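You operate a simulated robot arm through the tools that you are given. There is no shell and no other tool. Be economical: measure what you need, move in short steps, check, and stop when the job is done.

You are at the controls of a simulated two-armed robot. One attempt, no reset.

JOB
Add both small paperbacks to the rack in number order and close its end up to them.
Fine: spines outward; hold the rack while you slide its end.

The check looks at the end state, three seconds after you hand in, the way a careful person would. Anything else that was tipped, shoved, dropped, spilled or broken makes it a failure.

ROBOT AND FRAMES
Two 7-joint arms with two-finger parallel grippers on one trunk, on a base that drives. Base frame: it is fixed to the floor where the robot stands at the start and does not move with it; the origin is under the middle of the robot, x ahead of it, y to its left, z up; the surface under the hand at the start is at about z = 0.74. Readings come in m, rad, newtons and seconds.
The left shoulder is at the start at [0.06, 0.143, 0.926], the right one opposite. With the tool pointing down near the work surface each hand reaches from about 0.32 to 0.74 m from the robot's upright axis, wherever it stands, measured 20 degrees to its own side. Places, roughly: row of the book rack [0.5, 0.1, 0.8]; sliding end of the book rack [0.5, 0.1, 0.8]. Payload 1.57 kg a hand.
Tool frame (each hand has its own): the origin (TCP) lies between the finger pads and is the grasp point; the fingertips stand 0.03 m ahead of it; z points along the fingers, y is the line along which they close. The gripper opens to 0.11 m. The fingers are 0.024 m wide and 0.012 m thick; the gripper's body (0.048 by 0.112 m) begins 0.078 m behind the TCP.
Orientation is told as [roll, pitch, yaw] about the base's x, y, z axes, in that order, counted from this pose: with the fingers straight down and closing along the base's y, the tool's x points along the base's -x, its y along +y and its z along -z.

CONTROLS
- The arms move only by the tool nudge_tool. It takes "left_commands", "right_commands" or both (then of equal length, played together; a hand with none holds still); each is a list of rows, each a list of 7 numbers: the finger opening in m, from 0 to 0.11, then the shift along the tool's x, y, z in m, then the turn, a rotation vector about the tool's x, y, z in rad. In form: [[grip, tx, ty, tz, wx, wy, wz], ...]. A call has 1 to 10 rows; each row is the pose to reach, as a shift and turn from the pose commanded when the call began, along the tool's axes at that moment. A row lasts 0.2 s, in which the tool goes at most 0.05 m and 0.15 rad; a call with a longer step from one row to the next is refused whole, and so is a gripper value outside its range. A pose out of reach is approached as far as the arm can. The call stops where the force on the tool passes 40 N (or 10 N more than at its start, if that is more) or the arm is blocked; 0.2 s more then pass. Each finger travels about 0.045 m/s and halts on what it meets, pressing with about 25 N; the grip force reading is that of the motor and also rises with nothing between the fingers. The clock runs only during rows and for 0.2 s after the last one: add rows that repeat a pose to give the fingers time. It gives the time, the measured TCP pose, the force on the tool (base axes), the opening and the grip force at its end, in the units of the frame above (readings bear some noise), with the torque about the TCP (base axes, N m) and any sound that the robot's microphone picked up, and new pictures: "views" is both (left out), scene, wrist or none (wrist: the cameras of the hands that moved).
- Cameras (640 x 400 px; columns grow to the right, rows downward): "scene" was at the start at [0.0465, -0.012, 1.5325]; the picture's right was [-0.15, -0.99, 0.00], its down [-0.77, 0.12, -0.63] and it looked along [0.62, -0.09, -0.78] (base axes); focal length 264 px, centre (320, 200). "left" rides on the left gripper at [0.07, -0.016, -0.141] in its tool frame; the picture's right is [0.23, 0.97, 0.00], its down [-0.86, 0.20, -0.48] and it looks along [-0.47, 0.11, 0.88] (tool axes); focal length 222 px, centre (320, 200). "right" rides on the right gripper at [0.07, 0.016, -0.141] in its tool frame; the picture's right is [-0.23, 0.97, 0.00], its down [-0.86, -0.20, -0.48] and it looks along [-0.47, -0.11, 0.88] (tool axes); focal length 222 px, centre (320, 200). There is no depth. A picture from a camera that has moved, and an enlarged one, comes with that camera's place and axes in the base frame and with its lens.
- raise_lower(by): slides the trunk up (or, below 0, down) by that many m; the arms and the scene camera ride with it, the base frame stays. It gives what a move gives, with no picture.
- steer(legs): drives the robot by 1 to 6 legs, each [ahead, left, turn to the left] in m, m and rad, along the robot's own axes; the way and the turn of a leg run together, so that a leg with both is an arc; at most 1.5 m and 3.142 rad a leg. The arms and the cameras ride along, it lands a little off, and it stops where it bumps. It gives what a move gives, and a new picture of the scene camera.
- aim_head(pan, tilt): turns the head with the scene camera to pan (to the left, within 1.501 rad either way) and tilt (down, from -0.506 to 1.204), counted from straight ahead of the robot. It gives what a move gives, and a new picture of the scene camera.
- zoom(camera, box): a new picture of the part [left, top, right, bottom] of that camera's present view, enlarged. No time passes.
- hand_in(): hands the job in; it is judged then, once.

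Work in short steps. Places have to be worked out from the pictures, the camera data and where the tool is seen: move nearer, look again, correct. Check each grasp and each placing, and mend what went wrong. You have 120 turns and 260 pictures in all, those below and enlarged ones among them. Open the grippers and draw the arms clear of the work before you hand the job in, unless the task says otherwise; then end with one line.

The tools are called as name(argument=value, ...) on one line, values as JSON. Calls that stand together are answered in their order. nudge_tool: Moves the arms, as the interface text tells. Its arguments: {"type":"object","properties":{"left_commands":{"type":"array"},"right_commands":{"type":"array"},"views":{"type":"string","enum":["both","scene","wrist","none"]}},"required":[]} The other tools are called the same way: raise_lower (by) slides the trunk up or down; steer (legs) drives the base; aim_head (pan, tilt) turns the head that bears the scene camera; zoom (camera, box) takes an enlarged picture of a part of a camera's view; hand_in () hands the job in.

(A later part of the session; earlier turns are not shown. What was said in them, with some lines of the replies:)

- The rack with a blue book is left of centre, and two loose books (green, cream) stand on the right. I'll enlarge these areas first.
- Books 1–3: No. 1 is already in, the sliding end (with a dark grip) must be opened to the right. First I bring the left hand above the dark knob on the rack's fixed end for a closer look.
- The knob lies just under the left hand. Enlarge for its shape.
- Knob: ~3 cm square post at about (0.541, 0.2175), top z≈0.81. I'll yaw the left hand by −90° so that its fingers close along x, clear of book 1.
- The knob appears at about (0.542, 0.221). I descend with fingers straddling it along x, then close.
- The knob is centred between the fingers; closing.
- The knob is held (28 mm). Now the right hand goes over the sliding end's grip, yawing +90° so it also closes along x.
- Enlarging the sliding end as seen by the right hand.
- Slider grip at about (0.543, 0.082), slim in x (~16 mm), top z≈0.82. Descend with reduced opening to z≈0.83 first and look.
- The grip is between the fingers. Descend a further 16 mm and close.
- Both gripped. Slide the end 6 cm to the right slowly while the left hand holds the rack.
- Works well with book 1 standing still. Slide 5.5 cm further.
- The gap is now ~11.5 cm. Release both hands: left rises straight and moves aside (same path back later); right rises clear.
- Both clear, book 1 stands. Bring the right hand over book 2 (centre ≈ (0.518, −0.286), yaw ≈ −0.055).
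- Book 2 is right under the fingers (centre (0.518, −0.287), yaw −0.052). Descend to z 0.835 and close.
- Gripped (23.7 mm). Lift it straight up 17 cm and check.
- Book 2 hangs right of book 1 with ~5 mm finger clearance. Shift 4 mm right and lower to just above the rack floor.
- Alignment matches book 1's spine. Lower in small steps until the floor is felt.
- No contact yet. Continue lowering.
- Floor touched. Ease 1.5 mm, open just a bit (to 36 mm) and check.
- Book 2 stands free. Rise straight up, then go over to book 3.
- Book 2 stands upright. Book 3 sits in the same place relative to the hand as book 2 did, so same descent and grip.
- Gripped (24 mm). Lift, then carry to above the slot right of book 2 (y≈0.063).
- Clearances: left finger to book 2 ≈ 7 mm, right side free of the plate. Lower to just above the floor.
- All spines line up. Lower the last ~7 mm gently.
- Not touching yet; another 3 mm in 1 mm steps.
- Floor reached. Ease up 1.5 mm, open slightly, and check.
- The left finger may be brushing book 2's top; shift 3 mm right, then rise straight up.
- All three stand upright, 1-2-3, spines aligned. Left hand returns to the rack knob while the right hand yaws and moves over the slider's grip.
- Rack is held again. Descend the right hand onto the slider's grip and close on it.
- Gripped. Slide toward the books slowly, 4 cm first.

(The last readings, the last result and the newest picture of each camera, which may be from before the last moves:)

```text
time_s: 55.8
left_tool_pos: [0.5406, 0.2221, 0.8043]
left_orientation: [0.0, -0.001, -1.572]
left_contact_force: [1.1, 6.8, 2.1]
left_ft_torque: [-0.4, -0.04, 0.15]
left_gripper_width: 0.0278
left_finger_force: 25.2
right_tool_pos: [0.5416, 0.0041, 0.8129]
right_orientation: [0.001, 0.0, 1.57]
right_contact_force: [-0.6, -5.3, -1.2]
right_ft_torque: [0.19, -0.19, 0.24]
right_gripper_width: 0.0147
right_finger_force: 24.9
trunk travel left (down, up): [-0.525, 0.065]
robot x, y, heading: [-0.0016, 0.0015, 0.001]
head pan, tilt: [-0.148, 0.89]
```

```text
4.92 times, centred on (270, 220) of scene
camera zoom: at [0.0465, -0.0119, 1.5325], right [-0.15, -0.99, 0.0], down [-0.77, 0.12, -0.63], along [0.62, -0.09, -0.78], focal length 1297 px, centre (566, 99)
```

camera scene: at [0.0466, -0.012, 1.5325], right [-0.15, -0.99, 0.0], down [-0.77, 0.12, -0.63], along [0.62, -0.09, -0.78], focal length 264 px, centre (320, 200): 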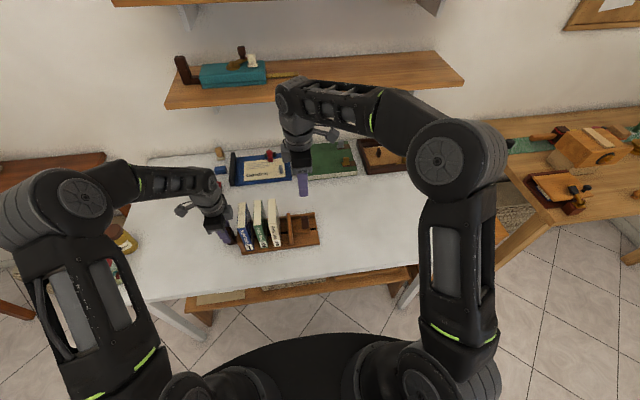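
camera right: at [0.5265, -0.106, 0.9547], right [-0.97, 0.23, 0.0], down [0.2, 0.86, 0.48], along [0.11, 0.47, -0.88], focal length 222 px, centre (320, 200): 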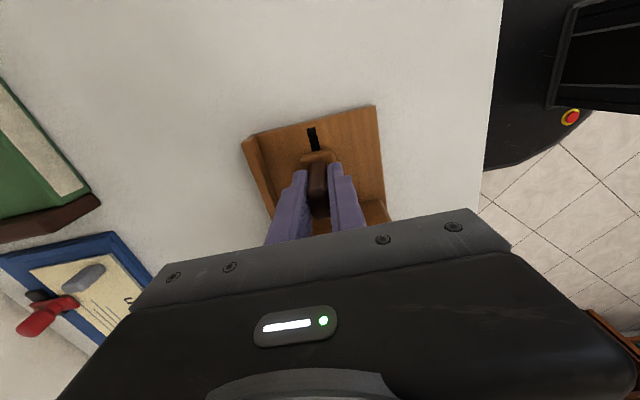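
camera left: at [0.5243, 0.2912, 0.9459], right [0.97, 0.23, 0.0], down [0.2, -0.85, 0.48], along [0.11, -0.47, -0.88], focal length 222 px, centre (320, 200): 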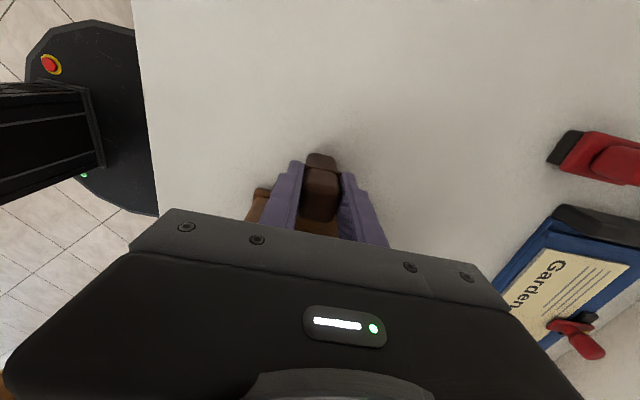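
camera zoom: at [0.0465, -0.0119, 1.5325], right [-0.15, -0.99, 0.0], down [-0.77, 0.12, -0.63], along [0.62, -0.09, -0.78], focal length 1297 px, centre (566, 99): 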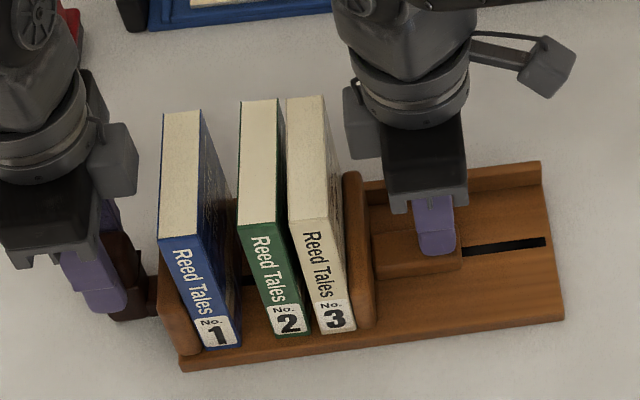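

Books glide upright. Continue slowly.

nudge_tool(right_commands=[[0.005, -0.003, 0, 0, 0, 0, 0], [0.005, -0.006, 0, 0, 0, 0, 0], [0.005, -0.009, 0, 0, 0, 0, 0], [0.005, -0.012, 0, 0, 0, 0, 0], [0.005, -0.014, 0, 0, 0, 0, 0], [0.005, -0.016, 0, 0, 0, 0, 0], [0.005, -0.018, 0, 0, 0, 0, 0], [0.005, -0.02, 0, 0, 0, 0, 0], [0.005, -0.022, 0, 0, 0, 0, 0], [0.005, -0.022, 0, 0, 0, 0, 0]], views="none")

zoom(camera="scene", box=[215, 190, 305, 251])

```text
time_s: 58.0
left_tool_pos: [0.5406, 0.2228, 0.8052]
left_orientation: [-0.001, -0.002, -1.571]
left_contact_force: [3.1, 7.3, -0.1]
left_ft_torque: [0.06, 0.09, 0.39]
left_gripper_width: 0.0279
left_finger_force: 25.3
right_tool_pos: [0.5426, 0.0262, 0.8123]
right_orientation: [0.002, -0.002, 1.572]
right_contact_force: [-3.3, -6.5, 0.3]
right_ft_torque: [0.26, -0.13, 0.39]
right_gripper_width: 0.0149
right_finger_force: 25.6
trunk travel left (down, up): [-0.525, 0.065]
robot x, y, heading: [0.0007, 0.0016, 0.001]
head pan, tilt: [-0.148, 0.89]
```

```text
6.56 times, centred on (260, 220) of scene
camera zoom: at [0.0464, -0.0118, 1.5325], right [-0.15, -0.99, 0.0], down [-0.77, 0.12, -0.63], along [0.62, -0.09, -0.78], focal length 1728 px, centre (713, 66)
```

zoom: 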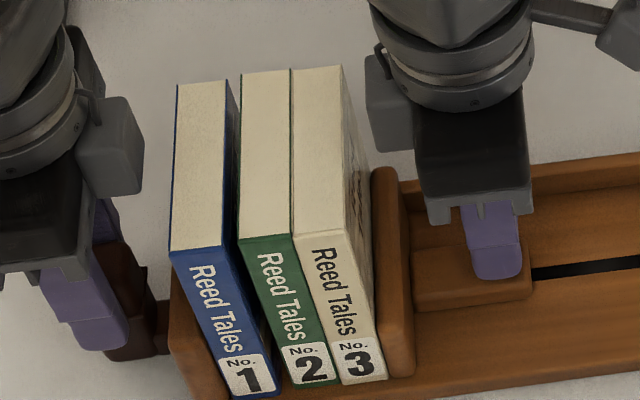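

About 6–7 mm gap remains before book 1. Continue in 1 mm steps until the force rises.

nudge_tool(right_commands=[[0.005, -0.0015, 0, 0, 0, 0, 0], [0.005, -0.003, 0, 0, 0, 0, 0], [0.005, -0.004, 0, 0, 0, 0, 0], [0.005, -0.005, 0, 0, 0, 0, 0], [0.005, -0.006, 0, 0, 0, 0, 0], [0.005, -0.0065, 0, 0, 0, 0, 0], [0.005, -0.007, 0, 0, 0, 0, 0]], views="none")

zoom(camera="scene", box=[215, 190, 305, 251])

```text
time_s: 59.6
left_tool_pos: [0.5425, 0.2224, 0.805]
left_orientation: [-0.001, 0.0, -1.57]
left_contact_force: [6.2, 6.0, 0.0]
left_ft_torque: [-0.47, -0.04, 0.58]
left_gripper_width: 0.0276
left_finger_force: 25.2
right_tool_pos: [0.5416, 0.0316, 0.8129]
right_orientation: [0.001, 0.0, 1.571]
right_contact_force: [-6.4, -8.2, -0.2]
right_ft_torque: [0.27, -0.03, 0.56]
right_gripper_width: 0.0147
right_finger_force: 25.5
trunk travel left (down, up): [-0.525, 0.065]
robot x, y, heading: [0.0006, 0.0024, 0.0]
head pan, tilt: [-0.148, 0.89]
```

```text
6.56 times, centred on (260, 220) of scene
camera zoom: at [0.0467, -0.012, 1.5325], right [-0.15, -0.99, 0.0], down [-0.77, 0.12, -0.63], along [0.62, -0.09, -0.78], focal length 1728 px, centre (713, 66)
```

zoom: 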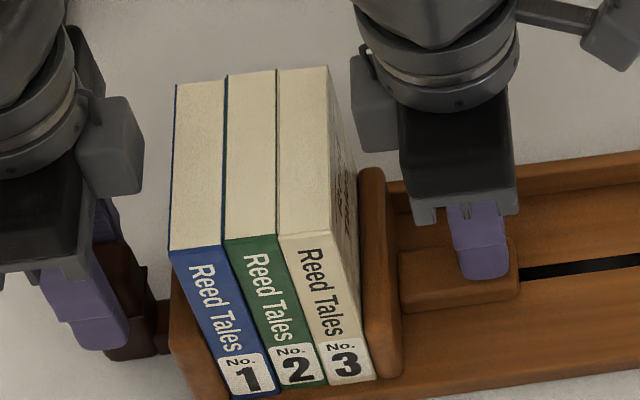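

The books now touch. Push on in 0.5 mm steps to firm up the closure.

nudge_tool(right_commands=[[0.005, -0.0005, 0, 0, 0, 0, 0], [0.005, -0.001, 0, 0, 0, 0, 0], [0.005, -0.0015, 0, 0, 0, 0, 0], [0.005, -0.002, 0, 0, 0, 0, 0], [0.005, -0.0025, 0, 0, 0, 0, 0], [0.005, -0.0025, 0, 0, 0, 0, 0]], views="none")

```text
time_s: 61.0
left_tool_pos: [0.5406, 0.223, 0.805]
left_orientation: [0.0, 0.002, -1.571]
left_contact_force: [8.0, 13.6, -2.4]
left_ft_torque: [-0.06, 0.04, 0.63]
left_gripper_width: 0.028
left_finger_force: 25.4
right_tool_pos: [0.5431, 0.0339, 0.813]
right_orientation: [-0.001, 0.001, 1.572]
right_contact_force: [-8.4, -17.2, 8.3]
right_ft_torque: [0.22, -0.1, 0.6]
right_gripper_width: 0.015
right_finger_force: 24.7
trunk travel left (down, up): [-0.525, 0.065]
robot x, y, heading: [0.0013, -0.0013, 0.003]
head pan, tilt: [-0.148, 0.89]
```

Force rose to 17 N: the stack is closed up. Check, then release both hands (right first).

nudge_tool(right_commands=[[0.02, 0, 0, 0, 0, 0, 0], [0.04, 0, 0, 0, 0, 0, 0], [0.05, 0, 0, 0, 0, 0, 0], [0.05, 0, 0, -0.03, 0, 0, 0], [0.05, 0, 0, -0.07, 0, 0, 0], [0.05, 0.01, 0, -0.11, 0, 0, 0], [0.05, 0.04, 0, -0.15, 0, 0, 0], [0.05, 0.08, 0, -0.18, 0, 0, 0]], views="none")

nudge_tool(left_commands=[[0.04, 0, 0, 0, 0, 0, 0], [0.06, 0, 0, 0, 0, 0, 0], [0.06, 0, 0, 0, 0, 0, 0], [0.06, 0, 0, -0.03, 0, 0, 0], [0.06, 0, 0, -0.07, 0, 0, 0], [0.06, 0, 0, -0.11, 0, 0, 0], [0.06, 0.04, 0, -0.13, 0, 0, 0], [0.06, 0.08, 0, -0.15, 0, 0, 0], [0.06, 0.1, 0, -0.15, 0, 0, 0]], right_commands=[[0.05, 0.03, 0, 0, 0, 0, 0], [0.05, 0.07, 0, 0, 0, 0, 0], [0.05, 0.11, 0, 0, 0, 0, 0], [0.05, 0.15, 0, 0, 0, 0, 0], [0.05, 0.15, 0, 0, 0, 0, 0], [0.05, 0.15, 0, 0, 0, 0, 0], [0.05, 0.15, 0, 0, 0, 0, 0], [0.05, 0.15, 0, 0, 0, 0, 0], [0.05, 0.15, 0, 0, 0, 0, 0]])

zoom(camera="scene", box=[205, 180, 335, 261])

zoom(camera="left", box=[200, 40, 440, 240])

zoom(camera="right", box=[200, 60, 440, 260])

```text
time_s: 62.8
left_tool_pos: [0.5413, 0.2237, 0.8056]
left_orientation: [-0.001, 0.0, -1.571]
left_contact_force: [-2.3, -2.7, 2.6]
left_ft_torque: [0.35, -0.14, -0.15]
left_gripper_width: 0.0279
left_finger_force: 24.9
right_tool_pos: [0.5387, -0.0432, 0.9923]
right_orientation: [0.0, 0.002, 1.571]
right_contact_force: [-0.1, 0.3, -0.3]
right_ft_torque: [0.0, 0.01, 0.0]
right_gripper_width: 0.0498
right_finger_force: 0.0
trunk travel left (down, up): [-0.525, 0.065]
robot x, y, heading: [-0.0, 0.0026, 0.003]
head pan, tilt: [-0.148, 0.89]
```

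```text
time_s: 64.8
left_tool_pos: [0.5397, 0.3226, 0.9541]
left_orientation: [0.002, -0.001, -1.571]
left_contact_force: [-0.2, -0.4, -0.7]
left_ft_torque: [-0.02, 0.06, -0.01]
left_gripper_width: 0.0597
left_finger_force: 0.0
right_tool_pos: [0.5427, -0.1938, 0.9941]
right_orientation: [0.001, 0.001, 1.57]
right_contact_force: [0.7, -0.1, 1.1]
right_ft_torque: [-0.02, 0.01, 0.01]
right_gripper_width: 0.0499
right_finger_force: 0.0
trunk travel left (down, up): [-0.525, 0.065]
robot x, y, heading: [-0.001, -0.0001, -0.005]
head pan, tilt: [-0.148, 0.89]
camera scene: at [0.0467, -0.0116, 1.5325], right [-0.15, -0.99, 0.0], down [-0.77, 0.12, -0.63], along [0.62, -0.09, -0.78], focal length 264 px, centre (320, 200)
camera right: at [0.5272, -0.2642, 1.1359], right [-0.97, 0.23, 0.0], down [0.2, 0.86, 0.48], along [0.11, 0.47, -0.88], focal length 222 px, centre (320, 200)
camera left: at [0.5229, 0.3906, 1.0951], right [0.97, 0.23, 0.0], down [0.2, -0.85, 0.48], along [0.11, -0.47, -0.88], focal length 222 px, centre (320, 200)
```

scene: 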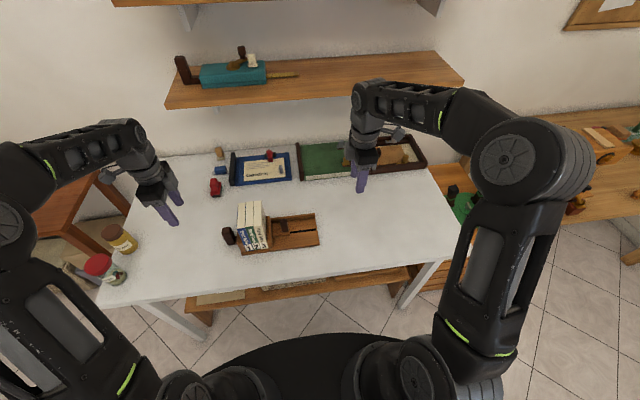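
right: 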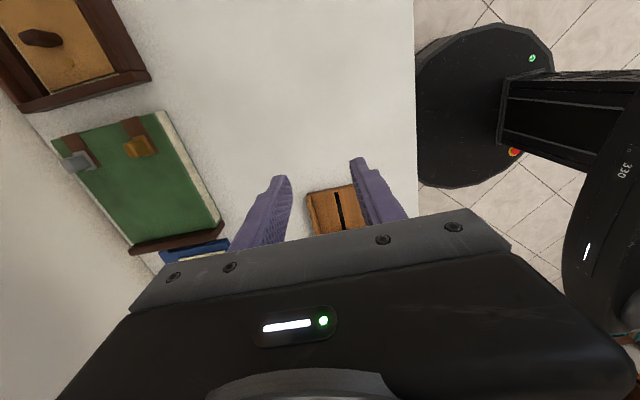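
left: 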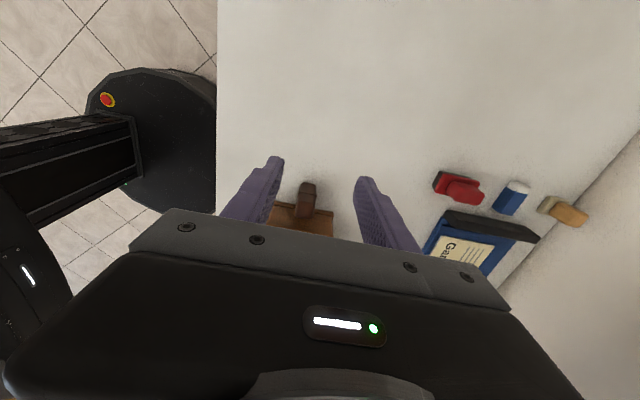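

```text
4.92 times, centred on (270, 220) of scene
camera zoom: at [0.0467, -0.0116, 1.5325], right [-0.15, -0.99, 0.0], down [-0.77, 0.12, -0.63], along [0.62, -0.09, -0.78], focal length 1297 px, centre (566, 99)
```

zoom: 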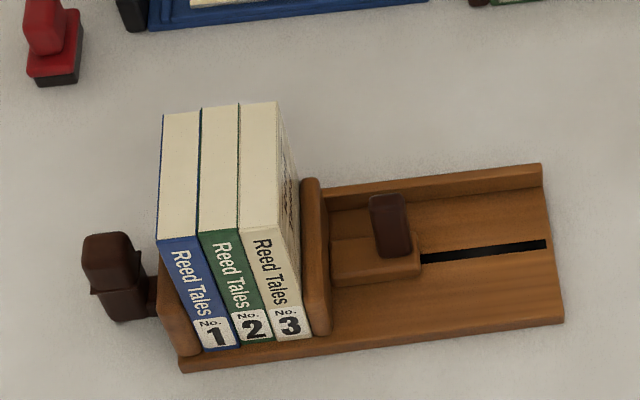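

```text
2.00 times, centred on (320, 140) of left
camera zoom: at [0.5229, 0.3906, 1.0951], right [0.97, 0.23, 0.0], down [0.2, -0.85, 0.48], along [0.11, -0.47, -0.88], focal length 444 px, centre (320, 320)
```

zoom: 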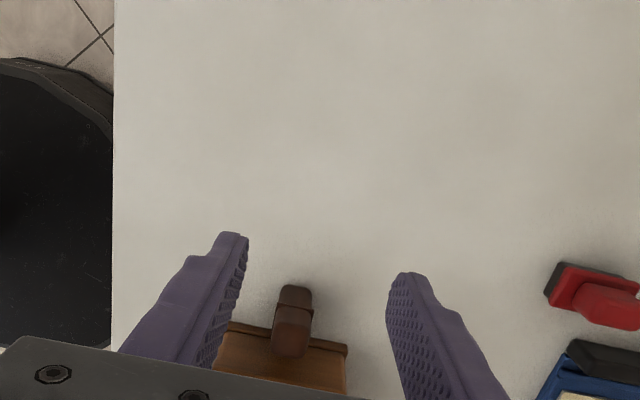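

```text
2.00 times, centred on (320, 160) of right
camera zoom: at [0.5272, -0.2642, 1.1359], right [-0.97, 0.23, 0.0], down [0.2, 0.86, 0.48], along [0.11, 0.47, -0.88], focal length 444 px, centre (320, 280)
```

zoom: 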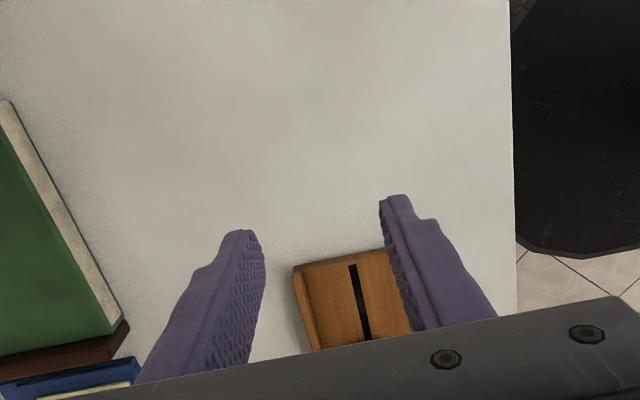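

Everything looks closed; one last enlarged look for gaps.

zoom(camera="scene", box=[230, 195, 280, 257])

```text
6.45 times, centred on (255, 226) of scene
camera zoom: at [0.0467, -0.0116, 1.5325], right [-0.15, -0.99, 0.0], down [-0.77, 0.12, -0.63], along [0.62, -0.09, -0.78], focal length 1700 px, centre (739, 32)
```

zoom: 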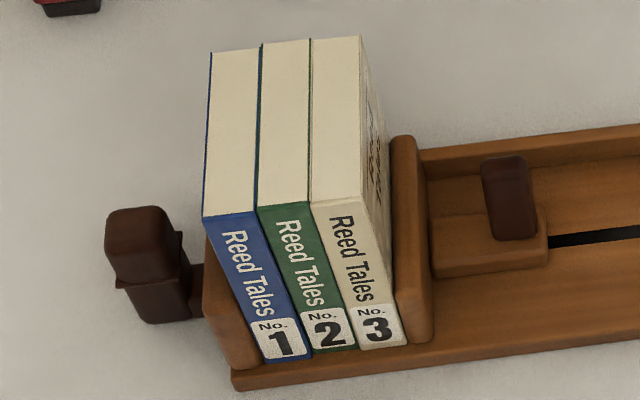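

The books are snug in order 1-2-3, spines outward, the end is closed up, and both hands are open and clear. Handing in.

hand_in()

```text
The job is handed in.
```

Both paperbacks are in the rack in order 1‑2‑3 with spines outward. I held the rack and slid its end up snug against them. Nothing else was disturbed that I could see, and both arms are clear.
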